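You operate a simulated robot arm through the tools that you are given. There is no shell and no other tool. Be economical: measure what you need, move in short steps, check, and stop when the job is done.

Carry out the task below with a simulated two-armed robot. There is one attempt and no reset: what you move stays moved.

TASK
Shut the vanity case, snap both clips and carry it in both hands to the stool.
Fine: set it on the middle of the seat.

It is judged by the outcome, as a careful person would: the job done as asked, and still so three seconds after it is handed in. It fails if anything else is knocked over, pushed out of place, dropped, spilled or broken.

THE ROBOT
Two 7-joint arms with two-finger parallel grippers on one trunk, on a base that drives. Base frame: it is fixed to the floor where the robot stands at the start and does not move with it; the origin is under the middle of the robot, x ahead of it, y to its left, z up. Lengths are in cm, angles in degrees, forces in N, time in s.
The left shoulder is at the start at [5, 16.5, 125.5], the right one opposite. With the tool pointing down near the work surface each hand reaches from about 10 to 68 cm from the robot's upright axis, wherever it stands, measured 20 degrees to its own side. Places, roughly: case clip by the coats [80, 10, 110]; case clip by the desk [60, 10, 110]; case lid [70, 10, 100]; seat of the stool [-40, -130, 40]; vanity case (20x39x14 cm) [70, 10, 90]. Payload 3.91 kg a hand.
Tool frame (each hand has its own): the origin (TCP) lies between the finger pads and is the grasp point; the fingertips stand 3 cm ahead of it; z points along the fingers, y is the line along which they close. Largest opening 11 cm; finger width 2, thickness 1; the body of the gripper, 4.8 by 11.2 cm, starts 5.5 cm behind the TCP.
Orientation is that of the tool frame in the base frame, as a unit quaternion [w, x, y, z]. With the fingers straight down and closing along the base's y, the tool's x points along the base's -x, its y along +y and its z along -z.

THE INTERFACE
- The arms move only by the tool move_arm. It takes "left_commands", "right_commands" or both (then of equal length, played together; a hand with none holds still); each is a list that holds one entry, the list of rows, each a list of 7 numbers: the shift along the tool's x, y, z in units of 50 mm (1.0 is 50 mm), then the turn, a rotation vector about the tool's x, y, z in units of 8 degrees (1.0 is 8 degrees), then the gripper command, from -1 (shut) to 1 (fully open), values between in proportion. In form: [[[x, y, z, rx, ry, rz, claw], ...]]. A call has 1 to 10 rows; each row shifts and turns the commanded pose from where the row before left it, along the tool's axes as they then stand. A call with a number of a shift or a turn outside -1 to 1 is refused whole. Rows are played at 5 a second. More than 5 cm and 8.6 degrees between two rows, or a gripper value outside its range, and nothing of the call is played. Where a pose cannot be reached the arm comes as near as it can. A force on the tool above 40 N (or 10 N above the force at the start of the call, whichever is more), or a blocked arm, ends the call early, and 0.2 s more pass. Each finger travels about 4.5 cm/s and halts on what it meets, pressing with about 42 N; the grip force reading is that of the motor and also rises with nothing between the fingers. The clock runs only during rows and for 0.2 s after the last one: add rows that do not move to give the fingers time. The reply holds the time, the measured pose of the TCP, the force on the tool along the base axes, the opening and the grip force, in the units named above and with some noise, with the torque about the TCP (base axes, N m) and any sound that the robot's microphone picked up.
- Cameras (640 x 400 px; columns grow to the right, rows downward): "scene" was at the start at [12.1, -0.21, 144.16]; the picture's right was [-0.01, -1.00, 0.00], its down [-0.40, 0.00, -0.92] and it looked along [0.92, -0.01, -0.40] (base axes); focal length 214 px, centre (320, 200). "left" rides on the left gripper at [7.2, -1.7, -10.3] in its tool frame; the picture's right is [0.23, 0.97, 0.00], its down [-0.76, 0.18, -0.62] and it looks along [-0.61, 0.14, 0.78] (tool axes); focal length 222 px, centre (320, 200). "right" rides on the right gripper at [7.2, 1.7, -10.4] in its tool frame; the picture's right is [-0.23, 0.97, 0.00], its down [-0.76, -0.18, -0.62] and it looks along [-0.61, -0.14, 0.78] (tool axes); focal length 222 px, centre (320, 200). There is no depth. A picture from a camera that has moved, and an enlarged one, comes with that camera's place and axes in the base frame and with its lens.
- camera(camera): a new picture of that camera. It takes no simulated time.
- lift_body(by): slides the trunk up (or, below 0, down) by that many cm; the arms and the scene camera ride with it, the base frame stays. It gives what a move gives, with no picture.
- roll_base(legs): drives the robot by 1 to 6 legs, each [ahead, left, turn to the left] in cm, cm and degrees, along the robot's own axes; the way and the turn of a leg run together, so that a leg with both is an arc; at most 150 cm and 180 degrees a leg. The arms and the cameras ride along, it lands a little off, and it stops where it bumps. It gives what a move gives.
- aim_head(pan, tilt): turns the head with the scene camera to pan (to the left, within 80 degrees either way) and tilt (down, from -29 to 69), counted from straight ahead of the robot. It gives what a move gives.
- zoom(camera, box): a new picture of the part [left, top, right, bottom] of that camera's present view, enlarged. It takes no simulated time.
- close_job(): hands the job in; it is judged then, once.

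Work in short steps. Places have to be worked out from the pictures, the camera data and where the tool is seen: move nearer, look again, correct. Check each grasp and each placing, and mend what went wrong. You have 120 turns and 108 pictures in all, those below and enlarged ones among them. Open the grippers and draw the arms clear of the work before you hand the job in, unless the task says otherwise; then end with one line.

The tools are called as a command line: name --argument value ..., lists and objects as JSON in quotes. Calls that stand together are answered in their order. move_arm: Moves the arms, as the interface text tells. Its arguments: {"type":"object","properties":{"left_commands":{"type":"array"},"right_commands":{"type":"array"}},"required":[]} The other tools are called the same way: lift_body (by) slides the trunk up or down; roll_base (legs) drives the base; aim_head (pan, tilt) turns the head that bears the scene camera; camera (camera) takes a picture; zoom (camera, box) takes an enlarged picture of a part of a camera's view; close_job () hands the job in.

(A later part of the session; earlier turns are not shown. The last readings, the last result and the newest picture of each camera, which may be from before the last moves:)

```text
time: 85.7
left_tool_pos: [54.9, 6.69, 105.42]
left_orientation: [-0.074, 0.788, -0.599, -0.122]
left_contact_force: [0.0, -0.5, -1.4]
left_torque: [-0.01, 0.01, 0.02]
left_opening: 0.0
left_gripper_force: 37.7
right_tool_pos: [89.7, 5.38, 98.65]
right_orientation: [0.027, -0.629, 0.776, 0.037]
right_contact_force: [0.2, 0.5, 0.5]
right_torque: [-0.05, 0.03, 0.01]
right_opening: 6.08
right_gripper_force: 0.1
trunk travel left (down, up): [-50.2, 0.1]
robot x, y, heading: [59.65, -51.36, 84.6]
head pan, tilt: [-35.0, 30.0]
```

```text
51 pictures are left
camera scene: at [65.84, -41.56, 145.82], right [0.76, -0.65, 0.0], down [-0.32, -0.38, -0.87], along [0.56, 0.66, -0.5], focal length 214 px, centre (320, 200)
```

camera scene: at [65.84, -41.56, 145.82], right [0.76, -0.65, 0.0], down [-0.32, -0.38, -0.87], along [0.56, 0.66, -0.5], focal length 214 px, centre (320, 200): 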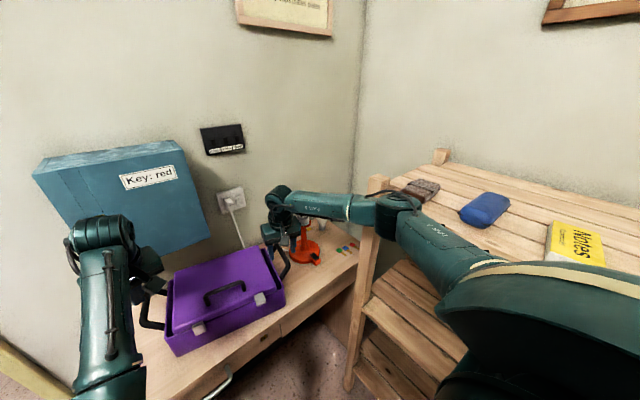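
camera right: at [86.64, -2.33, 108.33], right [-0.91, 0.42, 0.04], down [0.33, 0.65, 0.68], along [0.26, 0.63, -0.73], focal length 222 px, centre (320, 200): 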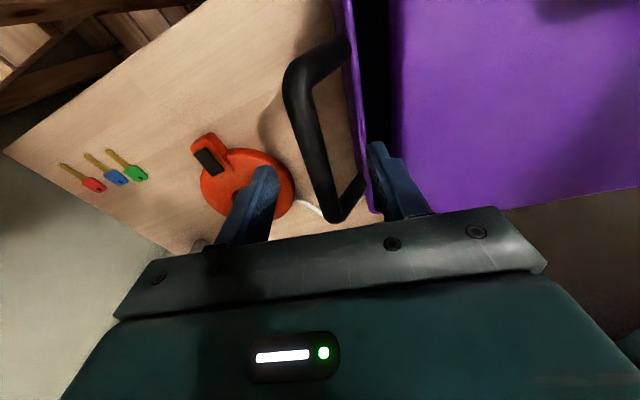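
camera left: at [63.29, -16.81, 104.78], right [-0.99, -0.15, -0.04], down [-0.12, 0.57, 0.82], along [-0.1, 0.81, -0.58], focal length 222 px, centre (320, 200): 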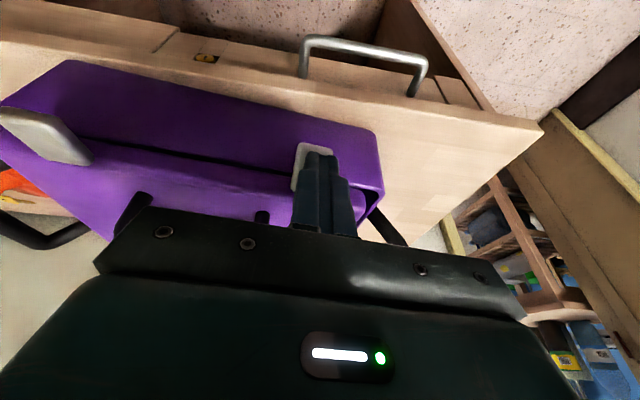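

The inner finger would land on the rim at this opening; I narrow the opening to about 3.4 cm, shift slightly outward, and go down 3 cm.

move_arm --right_commands '[[[0, -0.08, 0, 0, 0, 0, -0.36], [0, 0, 0, 0, 0, 0, -0.36], [0, 0, 0, 0, 0, 0, -0.36], [0.05, 0, 0.25, 0, 0, 0, -0.36], [0.05, 0, 0.25, 0, 0, 0, -0.36], [0.02, 0, 0.15, 0, 0, 0, -0.36]]]'

camera --camera "right"

```text
time: 87.1
left_tool_pos: [54.9, 6.72, 105.46]
left_orientation: [-0.074, 0.788, -0.6, -0.122]
left_contact_force: [-0.2, 1.0, -0.4]
left_torque: [0.0, 0.06, -0.01]
left_opening: 0.0
left_gripper_force: 38.1
right_tool_pos: [89.8, 4.98, 95.2]
right_orientation: [0.027, -0.63, 0.775, 0.037]
right_contact_force: [-0.1, 0.3, 0.5]
right_torque: [-0.03, -0.02, -0.01]
right_opening: 3.52
right_gripper_force: 0.0
trunk travel left (down, up): [-50.2, 0.1]
robot x, y, heading: [59.99, -51.24, 85.0]
head pan, tilt: [-35.0, 30.0]
```

```text
50 pictures are left
camera right: at [86.74, -2.79, 105.02], right [-0.91, 0.42, 0.04], down [0.33, 0.65, 0.68], along [0.26, 0.64, -0.73], focal length 222 px, centre (320, 200)
```

right: 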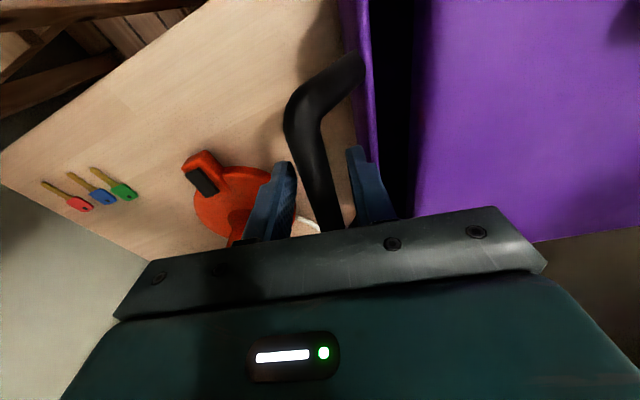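

The fingers straddle the bar. I close on it.

move_arm --right_commands '[[[0, 0, 0, 0, 0, 0, -1], [0, 0, 0, 0, 0, 0, -1], [0, 0, 0, 0, 0, 0, -1], [0, 0, 0, 0, 0, 0, -1]]]'

camera --camera "right"

```text
time: 88.1
left_tool_pos: [54.89, 6.71, 105.41]
left_orientation: [-0.074, 0.787, -0.6, -0.122]
left_contact_force: [-0.1, 0.6, -0.9]
left_torque: [0.0, -0.01, 0.04]
left_opening: 0.0
left_gripper_force: 37.8
right_tool_pos: [89.78, 4.85, 95.32]
right_orientation: [0.028, -0.63, 0.775, 0.037]
right_contact_force: [-2.5, -0.1, 0.1]
right_torque: [0.05, 0.01, 0.09]
right_opening: 1.55
right_gripper_force: 42.0
trunk travel left (down, up): [-50.2, 0.1]
robot x, y, heading: [60.0, -51.14, 84.7]
head pan, tilt: [-35.0, 30.0]
```

```text
49 pictures are left
camera right: at [86.72, -2.77, 105.05], right [-0.91, 0.42, 0.04], down [0.33, 0.65, 0.68], along [0.26, 0.63, -0.73], focal length 222 px, centre (320, 200)
```

right: 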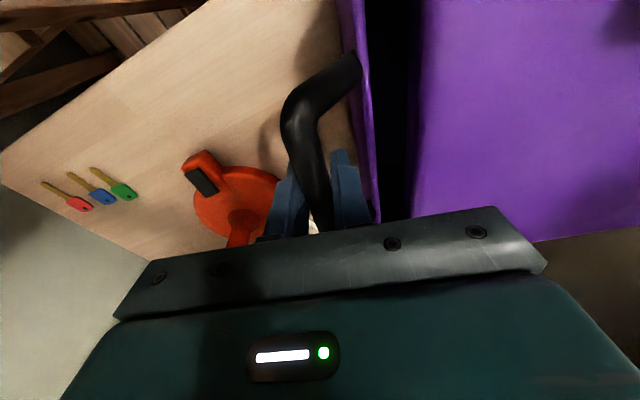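

Handle gripped (1.55 cm bar). Now I turn the left hand square to the case front and bring it out in front of the left clip.

move_arm --left_commands '[[[0, 0, 0, 0, 0, 0.85, -1], [0, 0, 0, 0, 0, 0.85, -1], [0, 0, 0, 0, 0, 0.85, -1], [0, 0, 0, 0, 0, 0.85, -1], [0.44, -0.44, -0.125, 0, 0, 0, -1], [0.44, -0.44, -0.125, 0, 0, 0, -1], [0.44, -0.44, -0.125, 0, 0, 0, -1], [0.44, -0.44, -0.125, 0, 0, 0, -1]]]'

camera --camera "left"

```text
time: 89.9
left_tool_pos: [61.13, -1.89, 103.66]
left_orientation: [0.049, -0.628, 0.762, 0.15]
left_contact_force: [-0.1, -0.3, -0.5]
left_torque: [0.04, 0.01, 0.01]
left_opening: 0.0
left_gripper_force: 37.7
left hand out of reach, approached as far as the arm can: row 7, 8
right_tool_pos: [89.87, 4.92, 95.31]
right_orientation: [0.027, -0.63, 0.775, 0.036]
right_contact_force: [-0.8, -0.8, -1.0]
right_torque: [0.0, 0.02, 0.05]
right_opening: 1.54
right_gripper_force: 42.1
trunk travel left (down, up): [-50.2, 0.1]
robot x, y, heading: [59.65, -51.5, 84.7]
head pan, tilt: [-35.0, 30.0]
```

```text
48 pictures are left
camera left: at [62.41, -11.92, 111.47], right [-0.99, -0.05, 0.1], down [0.06, 0.57, 0.82], along [-0.1, 0.82, -0.56], focal length 222 px, centre (320, 200)
```

left: 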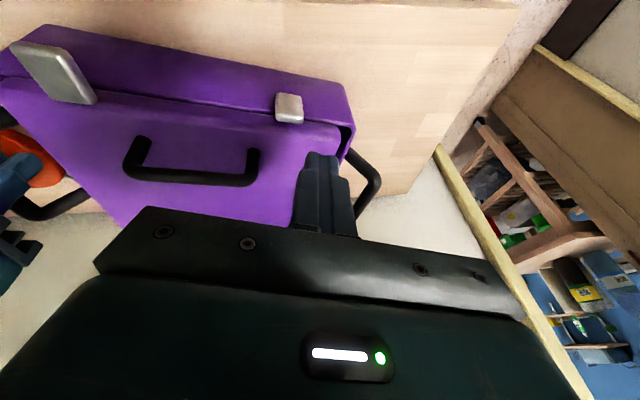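

The left arm is at its nearest limit; setting the hand upright brings the wrist forward and gives room. Then I continue backwards and down.

move_arm --left_commands '[[[0, 0, 0, 0, 1, 0, -1], [0, 0, 0, 0, 1, 0, -1], [0, 0, 0.5, 0, 0, 0, -1], [0.3, -0.1, 0.1, 0, 0, 0, -1], [0.3, 0, 0.1, 0, 0, 0, -1]]]'

camera --camera "left"

```text
time: 90.9
left_tool_pos: [61.95, 0.14, 97.33]
left_orientation: [-0.053, -0.643, 0.762, 0.062]
left_contact_force: [-1.4, -8.8, 16.8]
left_torque: [-0.16, -0.08, -0.01]
left_opening: 0.02
left_gripper_force: 37.6
left hand out of reach, approached as far as the arm can: row 1, 2
right_tool_pos: [90.06, 4.76, 95.36]
right_orientation: [0.029, -0.63, 0.775, 0.036]
right_contact_force: [1.3, 5.6, 1.8]
right_torque: [-1.2, 0.2, -0.34]
right_opening: 1.56
right_gripper_force: 42.1
trunk travel left (down, up): [-50.2, 0.1]
robot x, y, heading: [59.82, -51.25, 84.7]
head pan, tilt: [-35.0, 30.0]
stopped in row 4 (left hand): the force on the tool passed its limit (the readings are from after the stop); the commanded pose is now the measured one
```

```text
47 pictures are left
camera left: at [63.99, -7.37, 107.3], right [-0.99, -0.06, 0.16], down [0.05, 0.76, 0.64], along [-0.16, 0.64, -0.75], focal length 222 px, centre (320, 200)
```

left: 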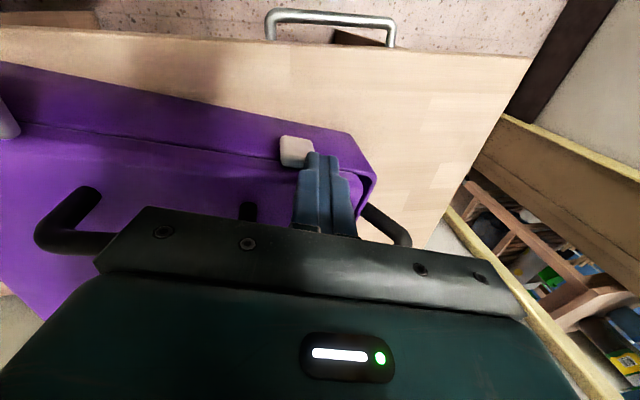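

The tip rests on the lid edge beside the clip. I lift 2 cm, shift right and back, so the tip is above the clip's outer end.

move_arm --left_commands '[[[0, 0, -0.4, 0, 0, 0, -1], [0, -0.22, 0, 0, 0, 0, -1], [0.2, 0, 0, 0, 0, 0, -1], [0.2, 0, 0, 0, 0, 0, -1], [0, 0, 0, 0, 0, 0, -1]]]'

camera --camera "left"

```text
time: 92.1
left_tool_pos: [62.62, -1.04, 98.01]
left_orientation: [-0.056, -0.645, 0.759, 0.063]
left_contact_force: [0.3, 0.0, -0.2]
left_torque: [0.02, 0.01, -0.04]
left_opening: 0.0
left_gripper_force: 37.3
left hand out of reach, approached as far as the arm can: row 3, 4
right_tool_pos: [90.01, 4.92, 95.28]
right_orientation: [0.03, -0.631, 0.775, 0.036]
right_contact_force: [3.6, 3.3, 8.9]
right_torque: [-0.45, 0.13, -0.4]
right_opening: 1.56
right_gripper_force: 41.6
trunk travel left (down, up): [-50.2, 0.1]
robot x, y, heading: [59.72, -51.24, 84.7]
head pan, tilt: [-35.0, 30.0]
```

```text
46 pictures are left
camera left: at [64.88, -8.59, 107.98], right [-0.98, -0.07, 0.16], down [0.05, 0.76, 0.64], along [-0.17, 0.64, -0.75], focal length 222 px, centre (320, 200)
```

left: 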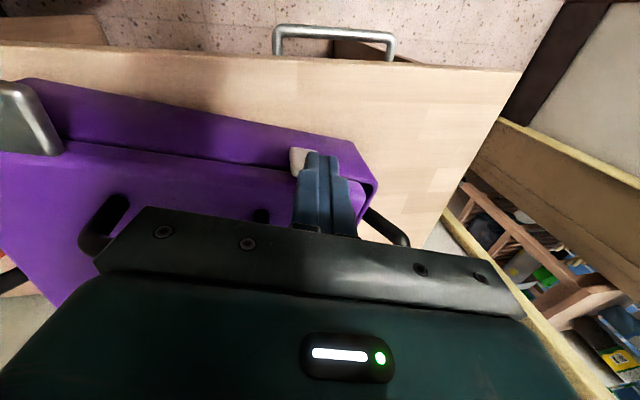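

Now I press down along the front, with the case braced.

move_arm --left_commands '[[[0.05, -0.15, 0.15, 0, 0, 0, -1], [0, 0, 0.2, 0, 0, 0, -1], [0, 0, 0.2, 0, 0, 0, -1], [0, 0, 0.2, 0, 0, 0, -1]]]'

zoom --camera "left" --box '[200, 60, 440, 230]'

```text
time: 93.1
left_tool_pos: [63.42, -1.67, 94.38]
left_orientation: [-0.054, -0.642, 0.762, 0.06]
left_contact_force: [-0.5, -1.0, 0.0]
left_torque: [-0.01, -0.01, 0.01]
left_opening: 0.01
left_gripper_force: 37.3
right_tool_pos: [89.91, 4.84, 95.36]
right_orientation: [0.03, -0.632, 0.774, 0.037]
right_contact_force: [4.3, 5.2, 10.9]
right_torque: [0.29, -0.07, -0.44]
right_opening: 1.54
right_gripper_force: 42.1
trunk travel left (down, up): [-50.2, 0.1]
robot x, y, heading: [59.61, -51.25, 84.5]
head pan, tilt: [-35.0, 30.0]
```

```text
2.35 times, centred on (320, 145) of left
camera zoom: at [65.5, -9.15, 104.33], right [-0.99, -0.06, 0.16], down [0.05, 0.77, 0.64], along [-0.16, 0.64, -0.75], focal length 523 px, centre (320, 329)
```

zoom: 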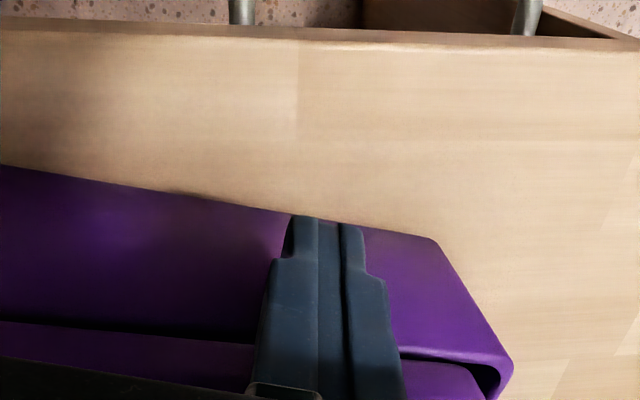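

Finger in front of the clip; down 1 cm more and push inward against the braced case.

move_arm --left_commands '[[[0, 0, 0.2, 0, 0, 0, -1], [-0.12, 0, 0, 0, 0, 0, -1], [-0.12, 0, 0, 0, 0, 0, -1], [-0.12, 0, 0, 0, 0, 0, -1], [-0.12, 0, 0, 0, 0, 0, -1]]]'

```text
time: 94.3
left_tool_pos: [63.33, 0.8, 93.23]
left_orientation: [-0.055, -0.644, 0.76, 0.06]
left_contact_force: [-8.7, -9.3, 3.2]
left_torque: [0.3, -0.33, 0.14]
left_opening: 0.0
left_gripper_force: 37.5
right_tool_pos: [90.0, 4.71, 95.26]
right_orientation: [0.029, -0.631, 0.774, 0.035]
right_contact_force: [7.4, 5.6, 6.9]
right_torque: [0.21, -0.02, -0.99]
right_opening: 1.75
right_gripper_force: 41.8
trunk travel left (down, up): [-50.2, 0.1]
robot x, y, heading: [59.43, -51.79, 84.8]
head pan, tilt: [-35.0, 30.0]
```

Force is building (13 N) with a sideways part; a look before going on.

zoom --camera "left" --box '[200, 60, 440, 230]'

aim_head --pan 0 --tilt 50

camera --camera "scene"

```text
2.35 times, centred on (320, 145) of left
camera zoom: at [65.38, -6.75, 103.27], right [-0.98, -0.07, 0.16], down [0.05, 0.77, 0.64], along [-0.17, 0.64, -0.75], focal length 523 px, centre (320, 329)
```

zoom: 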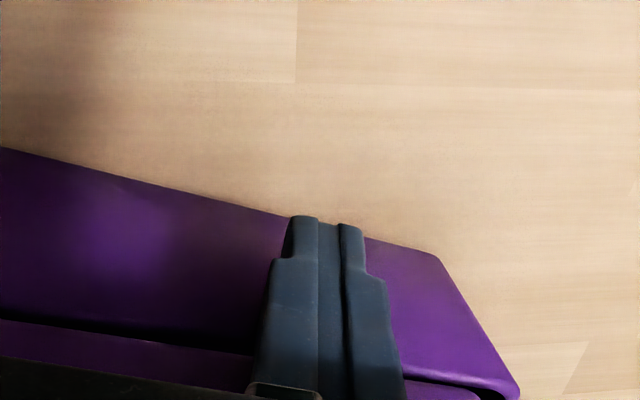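

```text
time: 95.3
left_tool_pos: [63.34, 0.94, 93.35]
left_orientation: [-0.054, -0.644, 0.761, 0.061]
left_contact_force: [-4.3, -6.2, 0.0]
left_torque: [0.01, -0.07, 0.02]
left_opening: 0.01
left_gripper_force: 38.0
right_tool_pos: [89.95, 4.83, 95.32]
right_orientation: [0.028, -0.631, 0.775, 0.036]
right_contact_force: [4.0, 2.4, 5.1]
right_torque: [-0.08, 0.03, -0.96]
right_opening: 1.69
right_gripper_force: 41.9
trunk travel left (down, up): [-50.2, 0.1]
robot x, y, heading: [59.76, -51.36, 84.8]
head pan, tilt: [0.0, 50.0]
```

```text
43 pictures are left
camera scene: at [60.67, -40.94, 142.88], right [1.0, -0.09, 0.0], down [-0.07, -0.76, -0.64], along [0.06, 0.64, -0.77], focal length 214 px, centre (320, 200)
```

scene: 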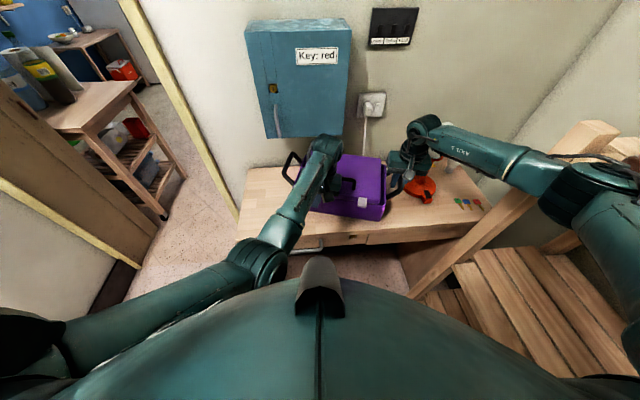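

The case just pivots about the right grip. Its left rear corner is only ~3 cm from the wall, so I keep pushing gently until the wall braces it and the clip takes the force.

move_arm --left_commands '[[[-0.12, 0, 0, 0, 0, 0, -1], [-0.12, 0, 0, 0, 0, 0, -1], [-0.12, 0, 0, 0, 0, 0, -1], [-0.12, 0, 0, 0, 0, 0, -1], [-0.12, 0, 0, 0, 0, 0, -1]]]'

zoom --camera "left" --box '[200, 60, 440, 230]'

```text
time: 96.5
left_tool_pos: [63.47, 3.91, 93.24]
left_orientation: [-0.058, -0.646, 0.758, 0.061]
left_contact_force: [-11.8, -6.2, 2.6]
left_torque: [0.16, -0.42, 0.25]
left_opening: 0.0
left_gripper_force: 37.4
right_tool_pos: [90.02, 4.78, 95.33]
right_orientation: [0.03, -0.631, 0.775, 0.034]
right_contact_force: [8.0, 4.5, 1.4]
right_torque: [0.03, 0.07, -1.06]
right_opening: 1.93
right_gripper_force: 42.1
trunk travel left (down, up): [-50.2, 0.1]
robot x, y, heading: [59.79, -51.11, 84.7]
head pan, tilt: [0.0, 50.0]
```

```text
2.35 times, centred on (320, 145) of left
camera zoom: at [65.65, -3.55, 103.23], right [-0.98, -0.07, 0.16], down [0.05, 0.77, 0.64], along [-0.17, 0.64, -0.75], focal length 523 px, centre (320, 329)
```

zoom: 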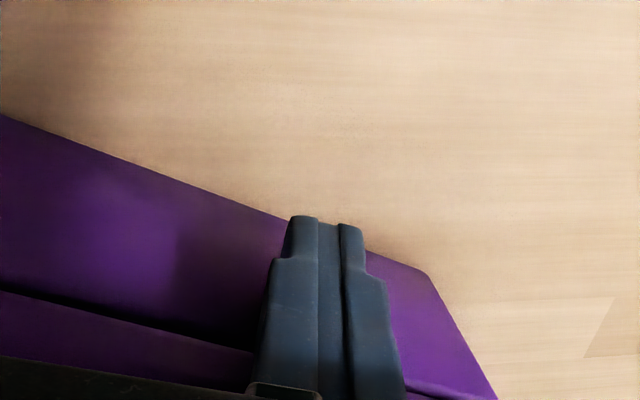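

I stop here before twisting it further, back off and check the clip.

move_arm --left_commands '[[[0.3, 0, 0, 0, 0, 0, -1], [0.3, 0, 0, 0, 0, 0, -1], [0, 0.5, 0, 0, 0, 0, -1], [0, 0.6, 0, 0, 0, 0, -1], [0, 0.6, -0.3, 0, 0, 0, -1]]]'

zoom --camera "scene" --box '[270, 130, 410, 230]'

zoom --camera "left" --box '[0, 0, 440, 230]'

```text
time: 97.7
left_tool_pos: [55.38, 2.34, 96.16]
left_orientation: [-0.053, -0.642, 0.763, 0.061]
left_contact_force: [-0.1, -0.2, 0.4]
left_torque: [-0.03, -0.02, 0.01]
left_opening: 0.01
left_gripper_force: 37.9
right_tool_pos: [89.85, 4.76, 95.42]
right_orientation: [0.029, -0.631, 0.775, 0.036]
right_contact_force: [-3.4, 1.4, 6.7]
right_torque: [-0.48, 0.2, -0.79]
right_opening: 1.84
right_gripper_force: 42.5
trunk travel left (down, up): [-50.2, 0.1]
robot x, y, heading: [60.02, -51.09, 85.0]
head pan, tilt: [0.0, 50.0]
```

```text
4.00 times, centred on (340, 180) of scene
camera zoom: at [60.59, -40.85, 142.87], right [1.0, -0.09, 0.0], down [-0.07, -0.76, -0.64], along [0.06, 0.64, -0.77], focal length 858 px, centre (240, 280)
```

zoom: 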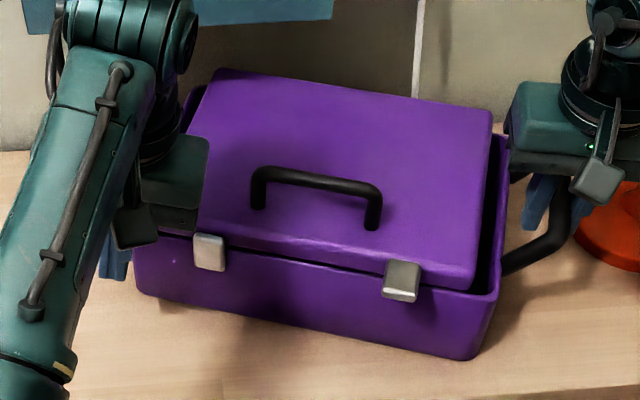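

```text
1.45 times, centred on (220, 115) of left
camera zoom: at [57.42, -5.27, 106.23], right [-0.99, -0.06, 0.16], down [0.05, 0.77, 0.64], along [-0.16, 0.64, -0.75], focal length 323 px, centre (466, 324)
```

zoom: 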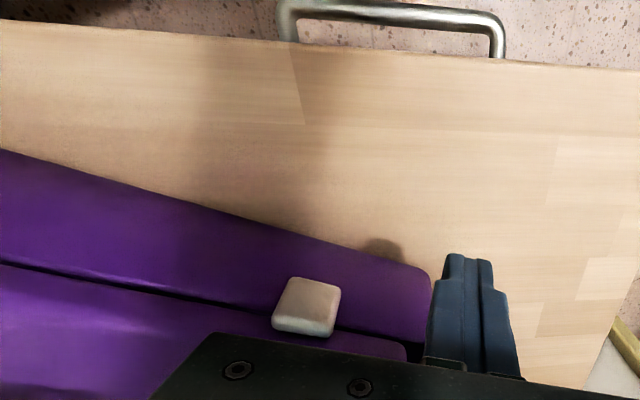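

Hard to judge the angle; I enlarge both clips more.

zoom --camera "left" --box '[160, 150, 280, 235]'

zoom --camera "scene" --box '[305, 180, 385, 225]'

```text
4.71 times, centred on (220, 192) of left
camera zoom: at [57.42, -5.27, 106.23], right [-0.99, -0.06, 0.16], down [0.05, 0.77, 0.64], along [-0.16, 0.64, -0.75], focal length 1045 px, centre (791, 235)
```

zoom: 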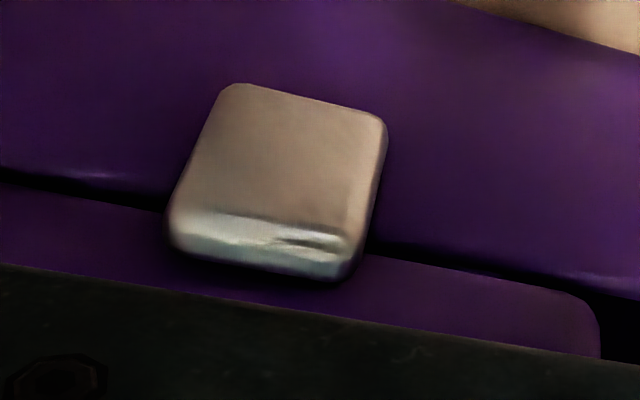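

```text
8.00 times, centred on (345, 202) of scene
camera zoom: at [60.59, -40.85, 142.87], right [1.0, -0.09, 0.0], down [-0.07, -0.76, -0.64], along [0.06, 0.64, -0.77], focal length 1716 px, centre (120, 180)
```

zoom: 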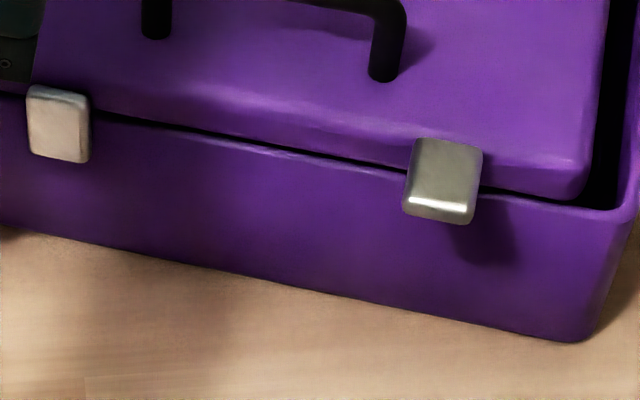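

The left clip appears folded flat on the face (no gap or shadow), though no click was reported; the right one still sticks out. I take the left hand over to the right clip, next to the right-hand brace.

move_arm --left_commands '[[[0, 0, -0.6, 0.4, 0, 0.4, -1], [0, 0, -0.6, 0.4, 0, 0.4, -1], [0, 0, -0.6, 0.35, 0, 0.3, -1], [0, -0.72, 0, 0, 0, 0, -1], [0, -0.72, 0, 0, 0, 0, -1], [0, -0.72, 0, 0, 0, 0, -1], [0, -0.72, 0, 0, 0, 0, -1], [0, -0.72, 0, 0, 0, 0, -1], [0, -0.6, 0, 0, 0, 0, -1]]]'

camera --camera "left"

```text
time: 99.7
left_tool_pos: [76.9, -1.74, 102.99]
left_orientation: [-0.007, -0.586, 0.811, -0.005]
left_contact_force: [-0.2, -0.1, 0.1]
left_torque: [0.01, 0.0, 0.02]
left_opening: 0.03
left_gripper_force: 37.9
left hand out of reach, approached as far as the arm can: row 2, 3
right_tool_pos: [90.02, 4.78, 95.36]
right_orientation: [0.03, -0.63, 0.775, 0.036]
right_contact_force: [4.4, 3.1, 6.9]
right_torque: [0.0, 0.16, -0.84]
right_opening: 1.79
right_gripper_force: 42.2
trunk travel left (down, up): [-50.2, 0.1]
robot x, y, heading: [59.9, -51.31, 84.6]
head pan, tilt: [0.0, 50.0]
```

```text
37 pictures are left
camera left: at [76.23, -8.9, 113.44], right [-1.0, 0.09, 0.0], down [0.07, 0.79, 0.61], along [0.05, 0.61, -0.79], focal length 222 px, centre (320, 200)
```

left: 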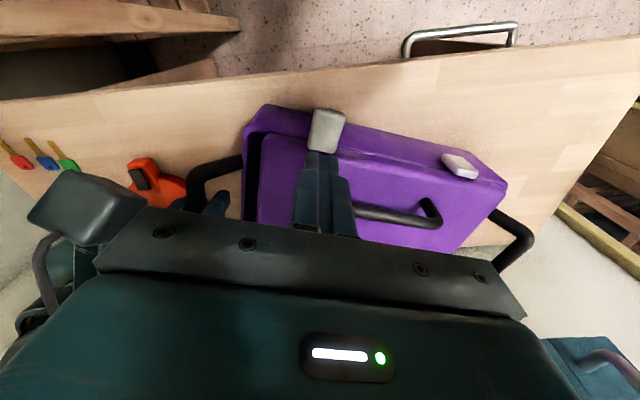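

The tip is just above the right clip. I shift slightly outward and press it down.

move_arm --left_commands '[[[0.17, 0.07, 0.3, 0, 0, 0, -1], [0, 0, 0.4, 0, 0, 0, -1], [0, 0, 0.3, 0, 0, 0, -1], [0, 0, 0.25, 0, 0, 0, -1], [0, 0, 0.25, 0, 0, 0, -1], [0, 0, 0.25, 0, 0, 0, -1], [0, 0, 0.2, 0, 0, 0, -1]]]'

zoom --camera "left" --box '[160, 40, 480, 230]'

```text
time: 101.3
left_tool_pos: [76.0, -2.62, 93.08]
left_orientation: [-0.007, -0.585, 0.811, -0.006]
left_contact_force: [0.4, -0.2, 0.1]
left_torque: [0.04, 0.04, 0.0]
left_opening: 0.01
left_gripper_force: 37.7
right_tool_pos: [90.01, 4.79, 95.3]
right_orientation: [0.028, -0.631, 0.774, 0.036]
right_contact_force: [2.0, 2.7, 6.5]
right_torque: [0.14, -0.09, -0.92]
right_opening: 1.79
right_gripper_force: 41.6
trunk travel left (down, up): [-50.2, 0.1]
robot x, y, heading: [59.82, -51.78, 85.1]
head pan, tilt: [0.0, 50.0]
```

```text
2.00 times, centred on (320, 135) of left
camera zoom: at [75.56, -9.74, 103.67], right [-1.0, 0.09, 0.0], down [0.07, 0.79, 0.61], along [0.05, 0.61, -0.79], focal length 444 px, centre (320, 330)
```

zoom: 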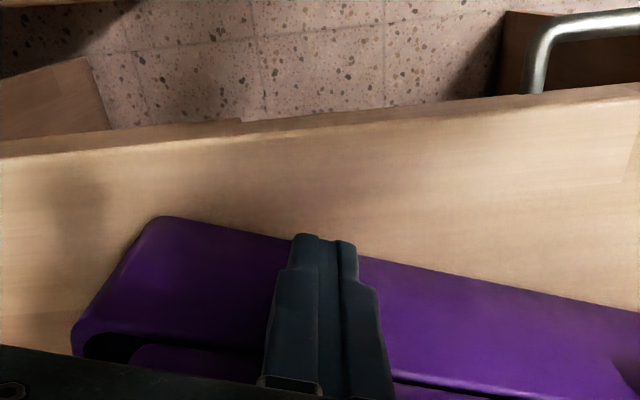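

Clip pressed down; now inward, in small steps.

move_arm --left_commands '[[[-0.14, 0, 0, 0, 0, 0, -1], [-0.14, 0, 0, 0, 0, 0, -1], [-0.14, 0, 0, 0, 0, 0, -1], [-0.12, 0, 0, 0, 0, 0, -1], [-0.12, 0, 0, 0, 0, 0, -1], [-0.12, 0, 0, 0, 0, 0, -1]]]'

```text
time: 102.7
left_tool_pos: [75.99, -0.81, 92.98]
left_orientation: [-0.009, -0.585, 0.811, -0.005]
left_contact_force: [-12.0, -20.1, -0.7]
left_torque: [0.19, -0.09, -0.15]
left_opening: 0.0
left_gripper_force: 37.4
left hand out of reach, approached as far as the arm can: row 2, 3, 4, 5, 6
right_tool_pos: [89.86, 4.98, 95.26]
right_orientation: [0.03, -0.631, 0.774, 0.036]
right_contact_force: [10.8, 18.6, 1.0]
right_torque: [0.39, -0.08, -1.12]
right_opening: 2.03
right_gripper_force: 42.1
trunk travel left (down, up): [-50.2, 0.1]
robot x, y, heading: [59.88, -51.16, 84.6]
head pan, tilt: [0.0, 50.0]
```

23 N held by the brace, no click yet. I push a bit more.

move_arm --left_commands '[[[-0.12, 0, 0, 0, 0, 0, -1], [-0.12, 0, 0, 0, 0, 0, -1], [-0.12, 0, 0, 0, 0, 0, -1], [0, 0, 0, 0, 0, 0, -1]]]'

zoom --camera "scene" --box '[305, 160, 405, 230]'

```text
time: 103.7
left_tool_pos: [76.09, -0.89, 93.1]
left_orientation: [-0.008, -0.585, 0.811, -0.005]
left_contact_force: [-9.3, -19.8, 0.7]
left_torque: [0.15, -0.09, -0.14]
left_opening: 0.0
left_gripper_force: 37.5
left hand out of reach, approached as far as the arm can: row 1, 2, 3
right_tool_pos: [90.04, 4.79, 95.43]
right_orientation: [0.029, -0.631, 0.775, 0.035]
right_contact_force: [10.1, 18.3, 0.8]
right_torque: [0.11, -0.06, -1.15]
right_opening: 2.02
right_gripper_force: 42.3
trunk travel left (down, up): [-50.2, 0.1]
robot x, y, heading: [59.77, -51.44, 84.7]
head pan, tilt: [0.0, 50.0]
```

```text
5.71 times, centred on (355, 195) of scene
camera zoom: at [60.68, -40.84, 142.87], right [1.0, -0.09, 0.0], down [-0.07, -0.76, -0.64], along [0.06, 0.64, -0.77], focal length 1226 px, centre (120, 229)
```

zoom: 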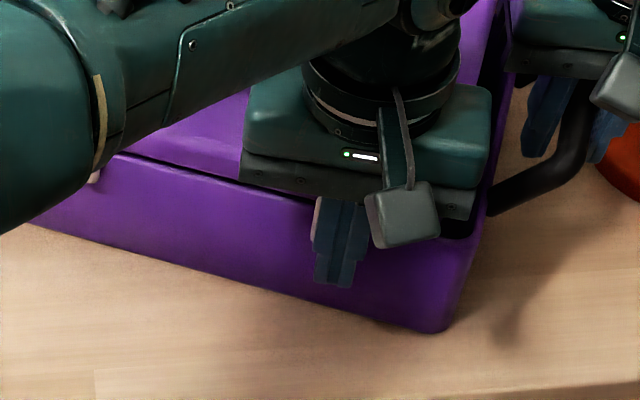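

Held at about 22 N: an upright finger probably bears on the hinge instead of the clip's lower end. I back off and try tilting the fingertip inward so it presses the lower end only.

move_arm --left_commands '[[[0.25, 0, 0, 0, 0, 0, -1], [0.25, 0, 0, 0, -0.6, 0, -1], [0, 0, 0, 0, -0.6, 0, -1], [0, 0, 0, 0, -0.6, 0, -1], [0, 0, 0, 0, -0.4, 0, -1], [0, 0, 0, 0, 0, 0, -1]]]'

zoom --camera "left" --box '[160, 40, 480, 230]'

```text
time: 105.1
left_tool_pos: [75.17, -3.26, 93.19]
left_orientation: [0.118, -0.579, 0.802, 0.085]
left_contact_force: [0.5, -0.2, -1.0]
left_torque: [-0.04, 0.04, -0.05]
left_opening: 0.0
left_gripper_force: 37.8
right_tool_pos: [89.95, 4.79, 95.25]
right_orientation: [0.03, -0.632, 0.774, 0.035]
right_contact_force: [-1.7, -2.3, 4.8]
right_torque: [-0.06, 0.14, -0.78]
right_opening: 1.91
right_gripper_force: 42.4
trunk travel left (down, up): [-50.2, 0.1]
robot x, y, heading: [59.7, -51.07, 85.0]
head pan, tilt: [0.0, 50.0]
```

```text
2.00 times, centred on (320, 135) of left
camera zoom: at [73.73, -13.07, 101.09], right [-0.99, 0.1, -0.07], down [0.0, 0.58, 0.82], along [0.12, 0.81, -0.57], focal length 444 px, centre (320, 330)
```

zoom: 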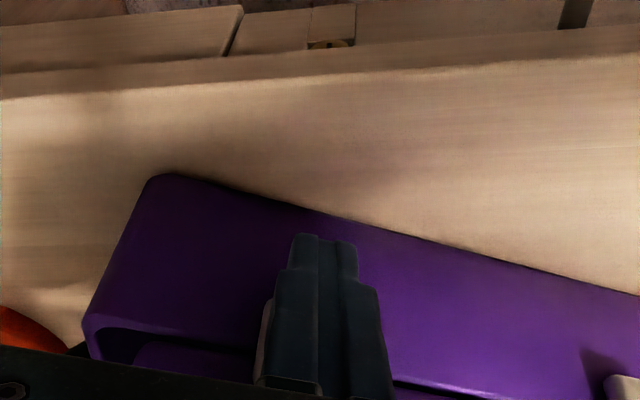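

The tilt works here. I raise the tip 0.8 cm, shift 0.5 cm right, and push inward.

move_arm --left_commands '[[[-0.04, -0.1, -0.15, 0, 0, 0, -1], [-0.15, 0, 0.043, 0, 0, 0, -1], [-0.15, 0, 0.043, 0, 0, 0, -1], [-0.12, 0, 0.034, 0, 0, 0, -1], [-0.12, 0, 0.034, 0, 0, 0, -1], [-0.12, 0, 0.034, 0, 0, 0, -1], [0, 0, 0, 0, 0, 0, -1]]]'

```text
time: 106.4
left_tool_pos: [76.41, -0.96, 93.82]
left_orientation: [0.108, -0.58, 0.803, 0.082]
left_contact_force: [-4.8, -7.4, 3.7]
left_torque: [-0.19, 0.05, 0.01]
left_opening: 0.03
left_gripper_force: 37.8
right_tool_pos: [90.51, 4.88, 95.24]
right_orientation: [0.032, -0.627, 0.778, 0.034]
right_contact_force: [0.5, 5.0, 0.1]
right_torque: [-0.67, 0.36, -0.91]
right_opening: 2.06
right_gripper_force: 42.4
trunk travel left (down, up): [-50.2, 0.1]
robot x, y, heading: [60.18, -51.15, 84.9]
head pan, tilt: [0.0, 50.0]
stopped in row 6 (left hand): the force on the tool passed its limit (the readings are from after the stop); the commanded pose is now the measured one
```

The force passed 40 N and then dropped, so something gave. I back off and look.

move_arm --left_commands '[[[0.3, 0, -0.1, 0, 0, 0, -1], [0.3, 0, -0.1, 0, 0, 0, -1], [0, 0, -0.7, 0, 0, 0, -1], [-0.1, 0.8, -0.4, 0, 0, 0, -1], [0, 0.9, 0, 0, 0, 0, -1], [0, 0.9, 0, 0, 0, 0, -1]]]'

zoom --camera "scene" --box '[305, 160, 405, 230]'

zoom --camera "left" --box '[0, 0, 440, 230]'

```text
time: 107.8
left_tool_pos: [62.67, -0.7, 99.54]
left_orientation: [0.109, -0.58, 0.803, 0.084]
left_contact_force: [-0.1, -0.3, 0.4]
left_torque: [0.0, -0.01, 0.01]
left_opening: 0.01
left_gripper_force: 37.5
right_tool_pos: [90.62, 5.02, 95.22]
right_orientation: [0.033, -0.628, 0.777, 0.034]
right_contact_force: [1.3, 1.7, 0.5]
right_torque: [0.14, -0.09, -0.81]
right_opening: 1.74
right_gripper_force: 42.3
trunk travel left (down, up): [-50.2, 0.1]
robot x, y, heading: [59.6, -51.46, 84.8]
head pan, tilt: [0.0, 50.0]
```

```text
5.71 times, centred on (355, 195) of scene
camera zoom: at [60.64, -40.79, 142.86], right [1.0, -0.09, 0.0], down [-0.07, -0.76, -0.64], along [0.06, 0.64, -0.77], focal length 1226 px, centre (120, 229)
```

zoom: 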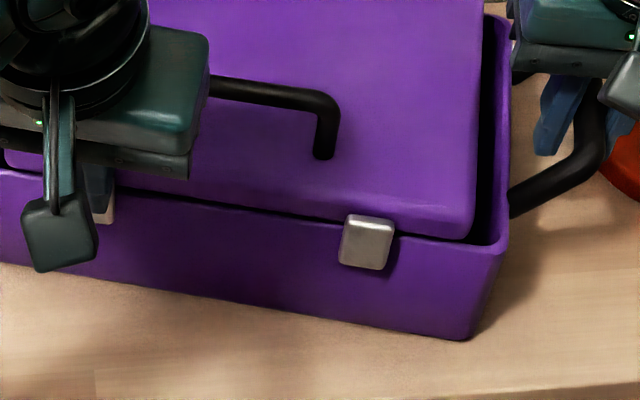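

```text
1.45 times, centred on (220, 115) of left
camera zoom: at [61.3, -10.41, 107.59], right [-0.99, 0.1, -0.05], down [0.01, 0.59, 0.81], along [0.11, 0.8, -0.59], focal length 323 px, centre (466, 324)
```

zoom: 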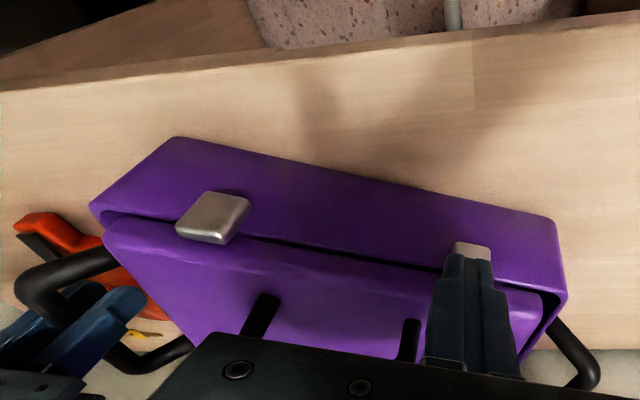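

The right clip now lies against the face too, yet no click was reported; perhaps the lid must be fully seated. I press down on the lid just behind the left clip.

move_arm --left_commands '[[[-0.12, 0, -0.4, 0, 0, 0, -1], [-0.8, 0, 0.23, 0, 0, 0, -1], [-0.9, 0, 0.26, 0, 0, 0, -1], [0.06, 0, 0.2, 0, 0, 0, -1], [0.06, 0, 0.2, 0, 0, 0, -1], [0.06, 0, 0.2, 0, 0, 0, -1], [0.06, 0, 0.2, 0, 0, 0, -1], [0, 0, 0, 0, 0, 0, -1]]]'

zoom --camera "left" --box '[0, 0, 440, 230]'

```text
time: 109.6
left_tool_pos: [65.72, 7.85, 98.23]
left_orientation: [0.117, -0.579, 0.802, 0.088]
left_contact_force: [-0.5, -2.2, 8.4]
left_torque: [-0.09, 0.02, -0.01]
left_opening: 0.0
left_gripper_force: 37.4
right_tool_pos: [90.55, 4.69, 95.19]
right_orientation: [0.034, -0.626, 0.778, 0.033]
right_contact_force: [0.4, 0.0, 6.0]
right_torque: [-0.49, 0.12, -0.9]
right_opening: 1.68
right_gripper_force: 42.1
trunk travel left (down, up): [-50.2, 0.1]
robot x, y, heading: [59.87, -51.05, 84.6]
head pan, tilt: [0.0, 50.0]
stopped in row 8 (left hand): the force on the tool passed its limit (the readings are from after the stop); the commanded pose is now the measured one
```

```text
1.45 times, centred on (220, 115) of left
camera zoom: at [64.09, -2.03, 106.08], right [-0.99, 0.1, -0.06], down [0.01, 0.57, 0.82], along [0.12, 0.81, -0.57], focal length 323 px, centre (466, 324)
```

zoom: 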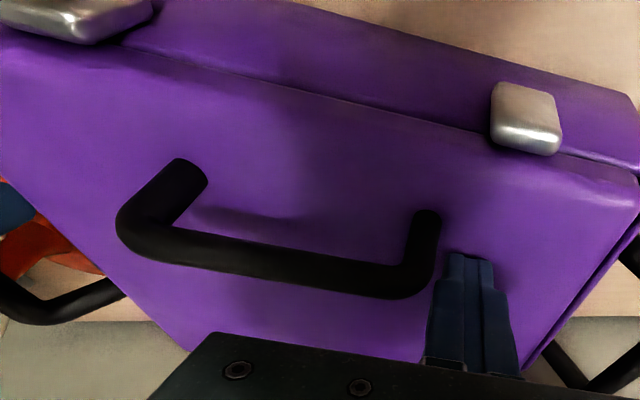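

The seam has nearly closed: the lid is properly seated now. I go back in front of the left clip, tip low and tilted inward.

move_arm --left_commands '[[[-0.1, 0.06, -0.4, 0, 0, 0, -1], [0.6, 0, -0.17, 0, 0, 0, -1], [0.6, 0, -0.17, 0, 0, 0, -1], [0.6, 0, -0.17, 0, 0, 0, -1], [0.11, 0, 0.38, 0, 0, 0, -1], [0.11, 0, 0.38, 0, 0, 0, -1], [0.11, 0, 0.38, 0, 0, 0, -1]]]'

zoom --camera "left" --box '[160, 40, 480, 230]'

```text
time: 111.2
left_tool_pos: [62.24, -0.93, 94.01]
left_orientation: [0.115, -0.578, 0.803, 0.088]
left_contact_force: [0.3, 0.3, -0.2]
left_torque: [0.02, -0.02, 0.01]
left_opening: 0.0
left_gripper_force: 37.8
right_tool_pos: [90.48, 4.92, 95.27]
right_orientation: [0.036, -0.627, 0.777, 0.035]
right_contact_force: [2.9, 5.6, 17.6]
right_torque: [0.4, -0.14, -0.88]
right_opening: 1.7
right_gripper_force: 41.8
trunk travel left (down, up): [-50.2, 0.1]
robot x, y, heading: [59.8, -51.3, 85.1]
head pan, tilt: [0.0, 50.0]
```

```text
2.00 times, centred on (320, 135) of left
camera zoom: at [60.76, -10.79, 101.84], right [-0.99, 0.1, -0.06], down [0.01, 0.58, 0.82], along [0.12, 0.81, -0.57], focal length 444 px, centre (320, 330)
```

zoom: 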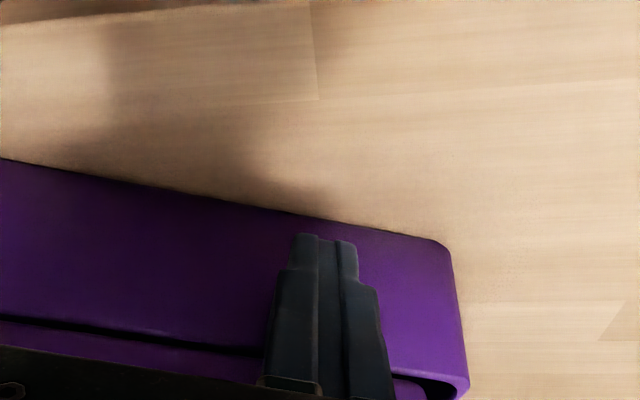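

In front of the left clip; pushing inward.

move_arm --left_commands '[[[-0.15, 0, 0.043, 0, 0, 0, -1], [-0.15, 0, 0.043, 0, 0, 0, -1], [-0.15, 0, 0.043, 0, 0, 0, -1], [-0.15, 0, 0.043, 0, 0, 0, -1], [-0.15, 0, 0.043, 0, 0, 0, -1], [-0.15, 0, 0.043, 0, 0, 0, -1]]]'

zoom --camera "left" --box '[160, 40, 480, 230]'

```text
time: 112.6
left_tool_pos: [63.61, 3.35, 94.18]
left_orientation: [0.116, -0.579, 0.803, 0.087]
left_contact_force: [-6.4, -8.9, -0.6]
left_torque: [-0.24, 0.22, 0.05]
left_opening: 0.0
left_gripper_force: 38.4
right_tool_pos: [90.57, 4.75, 95.23]
right_orientation: [0.035, -0.627, 0.777, 0.034]
right_contact_force: [7.1, 5.0, 14.4]
right_torque: [-0.08, 0.1, -0.99]
right_opening: 1.91
right_gripper_force: 42.6
trunk travel left (down, up): [-50.2, 0.1]
robot x, y, heading: [59.81, -51.33, 85.0]
head pan, tilt: [0.0, 50.0]
```

```text
2.00 times, centred on (320, 135) of left
camera zoom: at [62.15, -6.46, 102.04], right [-0.99, 0.1, -0.06], down [0.01, 0.58, 0.82], along [0.12, 0.81, -0.57], focal length 444 px, centre (320, 330)
```

zoom: 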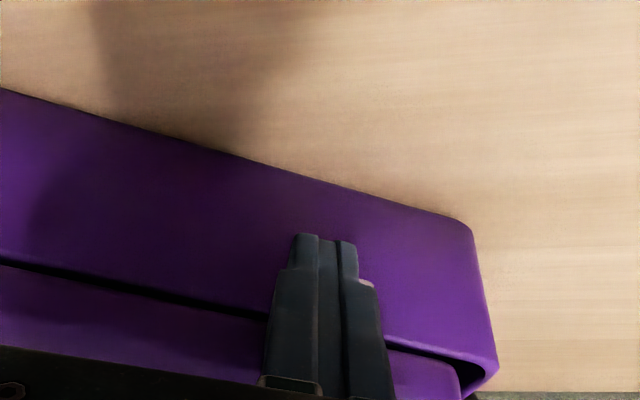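

The picture shows the tip is pressing the case face below the clip's lower end. I back off, raise the tip about 1.6 cm, and push on the clip itself.

move_arm --left_commands '[[[0.3, 0, -0.08, 0, 0, 0, -1], [-0.09, 0.06, -0.31, 0, 0, 0, -1], [-0.15, 0, 0.043, 0, 0, 0, -1], [-0.15, 0, 0.043, 0, 0, 0, -1], [-0.15, 0, 0.043, 0, 0, 0, -1]]]'

zoom --camera "left" --box '[160, 40, 480, 230]'

```text
time: 113.8
left_tool_pos: [63.45, 4.01, 95.76]
left_orientation: [0.113, -0.58, 0.802, 0.088]
left_contact_force: [-7.7, -9.1, 0.8]
left_torque: [-0.26, 0.16, 0.06]
left_opening: 0.0
left_gripper_force: 37.7
right_tool_pos: [90.5, 4.73, 95.24]
right_orientation: [0.034, -0.627, 0.777, 0.032]
right_contact_force: [6.4, 0.3, 15.0]
right_torque: [0.44, -0.16, -1.26]
right_opening: 1.94
right_gripper_force: 41.6
trunk travel left (down, up): [-50.2, 0.1]
robot x, y, heading: [60.04, -51.4, 84.6]
head pan, tilt: [0.0, 50.0]
```

```text
2.00 times, centred on (320, 135) of left
camera zoom: at [62.03, -5.86, 103.55], right [-0.99, 0.1, -0.06], down [0.01, 0.58, 0.82], along [0.11, 0.81, -0.58], focal length 444 px, centre (320, 330)
```

zoom: 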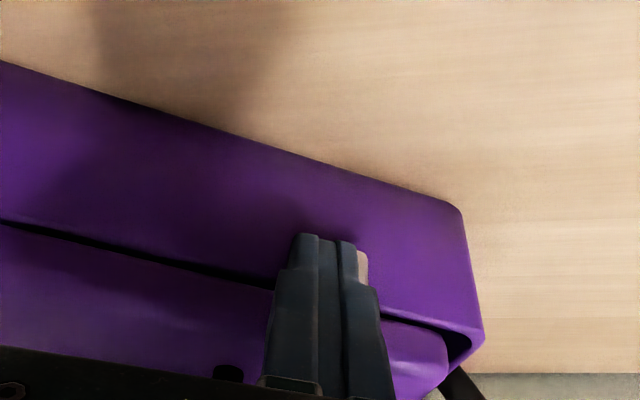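

The tip now bears on the clip at 12 N with the case still pivoting. I keep pushing until the wall backs the case up.

move_arm --left_commands '[[[-0.15, 0.04, 0.043, 0, 0, 0, -1], [-0.15, 0.04, 0.043, 0, 0, 0, -1], [-0.15, 0, 0.043, 0, 0, 0, -1], [-0.15, 0, 0.043, 0, 0, 0, -1]]]'

camera --camera "scene"

```text
time: 114.5
left_tool_pos: [63.6, 5.43, 95.42]
left_orientation: [0.106, -0.58, 0.804, 0.081]
left_contact_force: [-2.8, -9.7, 2.5]
left_torque: [-0.26, 0.01, -0.07]
left_opening: 0.0
left_gripper_force: 38.3
right_tool_pos: [90.71, 4.81, 95.17]
right_orientation: [0.034, -0.625, 0.779, 0.033]
right_contact_force: [1.6, 1.4, 6.4]
right_torque: [-0.77, 0.35, -0.89]
right_opening: 2.08
right_gripper_force: 42.0
trunk travel left (down, up): [-50.2, 0.1]
robot x, y, heading: [59.66, -51.26, 85.2]
head pan, tilt: [0.0, 50.0]
stopped in row 3 (left hand): the force on the tool passed its limit (the readings are from after the stop); the commanded pose is now the measured one
```

```text
27 pictures are left
camera scene: at [60.63, -41.04, 142.87], right [1.0, -0.09, 0.0], down [-0.07, -0.76, -0.64], along [0.06, 0.64, -0.77], focal length 214 px, centre (320, 200)
```

scene: 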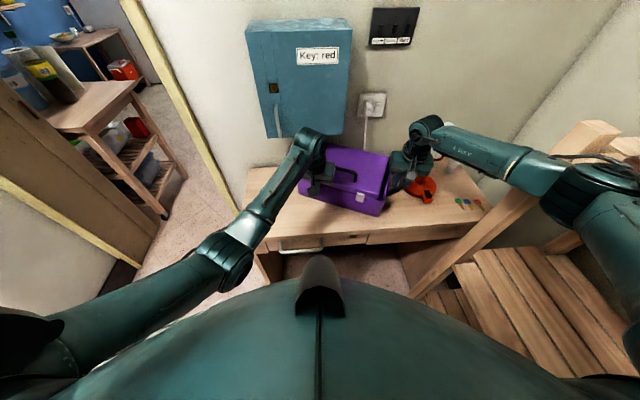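

Over 40 N with the wall behind: I repeat the push once to make sure it seats.

move_arm --left_commands '[[[-0.1, 0, 0.03, 0, 0, 0, -1], [-0.1, 0, 0.03, 0, 0, 0, -1], [-0.1, 0, 0.03, 0, 0, 0, -1], [0, 0, 0, 0, 0, 0, -1]]]'

zoom --camera "left" --box '[220, 100, 420, 230]'

```text
time: 115.0
left_tool_pos: [63.71, 5.52, 95.06]
left_orientation: [0.097, -0.581, 0.805, 0.075]
left_contact_force: [-3.3, -10.0, 0.7]
left_torque: [-0.32, -0.09, -0.02]
left_opening: 0.03
left_gripper_force: 38.0
right_tool_pos: [90.79, 4.92, 95.18]
right_orientation: [0.037, -0.623, 0.781, 0.034]
right_contact_force: [3.9, 1.6, 6.8]
right_torque: [-0.82, 0.36, -0.89]
right_opening: 2.04
right_gripper_force: 41.9
trunk travel left (down, up): [-50.2, 0.1]
robot x, y, heading: [59.82, -51.29, 84.9]
head pan, tilt: [0.0, 50.0]
stopped in row 2 (left hand): the force on the tool passed its limit (the readings are from after the stop); the commanded pose is now the measured one
```

```text
3.08 times, centred on (320, 165) of left
camera zoom: at [62.39, -4.03, 103.41], right [-0.99, 0.1, -0.05], down [0.02, 0.61, 0.79], along [0.11, 0.79, -0.61], focal length 684 px, centre (320, 308)
```

zoom: 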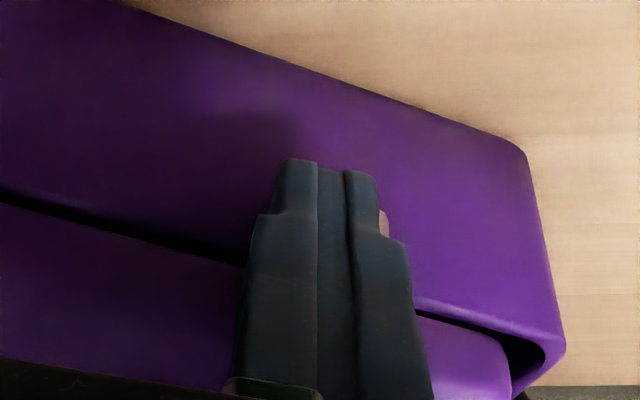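

The clip lies flush, but the seam suggests the lid lifts slightly, so clips may need the lid held down. I'll move the right hand from the handle to press on the lid while the left snaps the clips.

move_arm --right_commands '[[[0, 0, 0, 0, 0, 0, -0.3], [0, 0, 0, 0, 0, 0, -0.3], [0, 0, -0.7, 0, 0, 0, -0.3], [0, 0, -0.7, 0, 0, 0, -0.3], [0, 0, -0.4, 0, 0, 0, -0.3], [0.16, 0.7, 0, 0, 0, 0, -1], [0.16, 0.7, 0, 0, 0, 0, -1], [0.16, 0.7, 0, 0, 0, 0, -1], [0, 0, 0.5, 0, 0, 0, -1]]]'

zoom --camera "scene" --box '[280, 120, 440, 230]'

```text
time: 117.0
left_tool_pos: [63.73, 5.5, 95.27]
left_orientation: [0.097, -0.581, 0.804, 0.076]
left_contact_force: [-2.5, -19.5, -2.2]
left_torque: [-0.52, 0.13, -0.09]
left_opening: 0.0
left_gripper_force: 37.8
right_tool_pos: [79.75, 4.11, 101.45]
right_orientation: [0.036, -0.626, 0.778, 0.034]
right_contact_force: [0.9, 0.6, 0.6]
right_torque: [0.0, 0.01, -0.01]
right_opening: 0.01
right_gripper_force: 37.9
trunk travel left (down, up): [-50.2, 0.1]
robot x, y, heading: [59.96, -51.2, 84.8]
head pan, tilt: [0.0, 50.0]
```

```text
3.64 times, centred on (360, 175) of scene
camera zoom: at [60.64, -41.08, 142.88], right [1.0, -0.09, 0.0], down [-0.07, -0.76, -0.64], along [0.06, 0.64, -0.76], focal length 780 px, centre (174, 291)
```

zoom: 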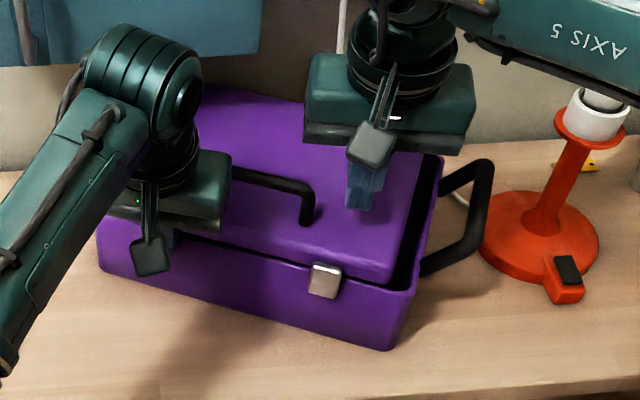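

Right fingertips are over the lid's right part. I press down.

move_arm --right_commands '[[[0, 0, 0.25, 0, 0, 0, -1], [0, 0, 0.25, 0, 0, 0, -1], [0, 0, 0.15, 0, 0, 0, -1], [0, 0, 0.1, 0, 0, 0, -1], [0, 0, 0.1, 0, 0, 0, -1]]]'

```text
time: 118.2
left_tool_pos: [63.71, 5.6, 95.32]
left_orientation: [0.1, -0.58, 0.805, 0.077]
left_contact_force: [-3.0, -9.0, 1.5]
left_torque: [-0.15, 0.17, 0.0]
left_opening: 0.02
left_gripper_force: 37.4
right_tool_pos: [79.74, 4.7, 98.13]
right_orientation: [0.038, -0.626, 0.778, 0.038]
right_contact_force: [0.8, -6.8, 16.7]
right_torque: [-0.36, -0.06, 0.03]
right_opening: 0.0
right_gripper_force: 38.3
trunk travel left (down, up): [-50.2, 0.1]
robot x, y, heading: [59.91, -51.43, 84.8]
head pan, tilt: [0.0, 50.0]
stopped in row 5 (right hand): the force on the tool passed its limit (the readings are from after the stop); the commanded pose is now the measured one
```

Lid held at ~17 N. Now the left clip again, pushing inward.

move_arm --left_commands '[[[0.1, 0, -0.03, 0, 0, 0, -1], [-0.02, 0.08, -0.08, 0, 0, 0, -1], [-0.12, 0, 0.03, 0, 0, 0, -1], [-0.12, 0, 0.03, 0, 0, 0, -1], [-0.1, 0, 0.03, 0, 0, 0, -1], [-0.1, 0, 0.03, 0, 0, 0, -1]]]'

```text
time: 119.2
left_tool_pos: [63.19, 5.83, 95.55]
left_orientation: [0.091, -0.581, 0.806, 0.072]
left_contact_force: [-5.4, -12.4, 1.7]
left_torque: [-0.27, 0.26, -0.01]
left_opening: 0.02
left_gripper_force: 37.8
right_tool_pos: [79.8, 4.75, 98.13]
right_orientation: [0.04, -0.625, 0.778, 0.041]
right_contact_force: [-0.2, -5.6, 14.1]
right_torque: [-0.22, -0.02, 0.04]
right_opening: 0.03
right_gripper_force: 37.4
trunk travel left (down, up): [-50.2, 0.1]
robot x, y, heading: [60.16, -51.38, 85.2]
head pan, tilt: [0.0, 50.0]
stopped in row 4 (left hand): the force on the tool passed its limit (the readings are from after the stop); the commanded pose is now the measured one
```

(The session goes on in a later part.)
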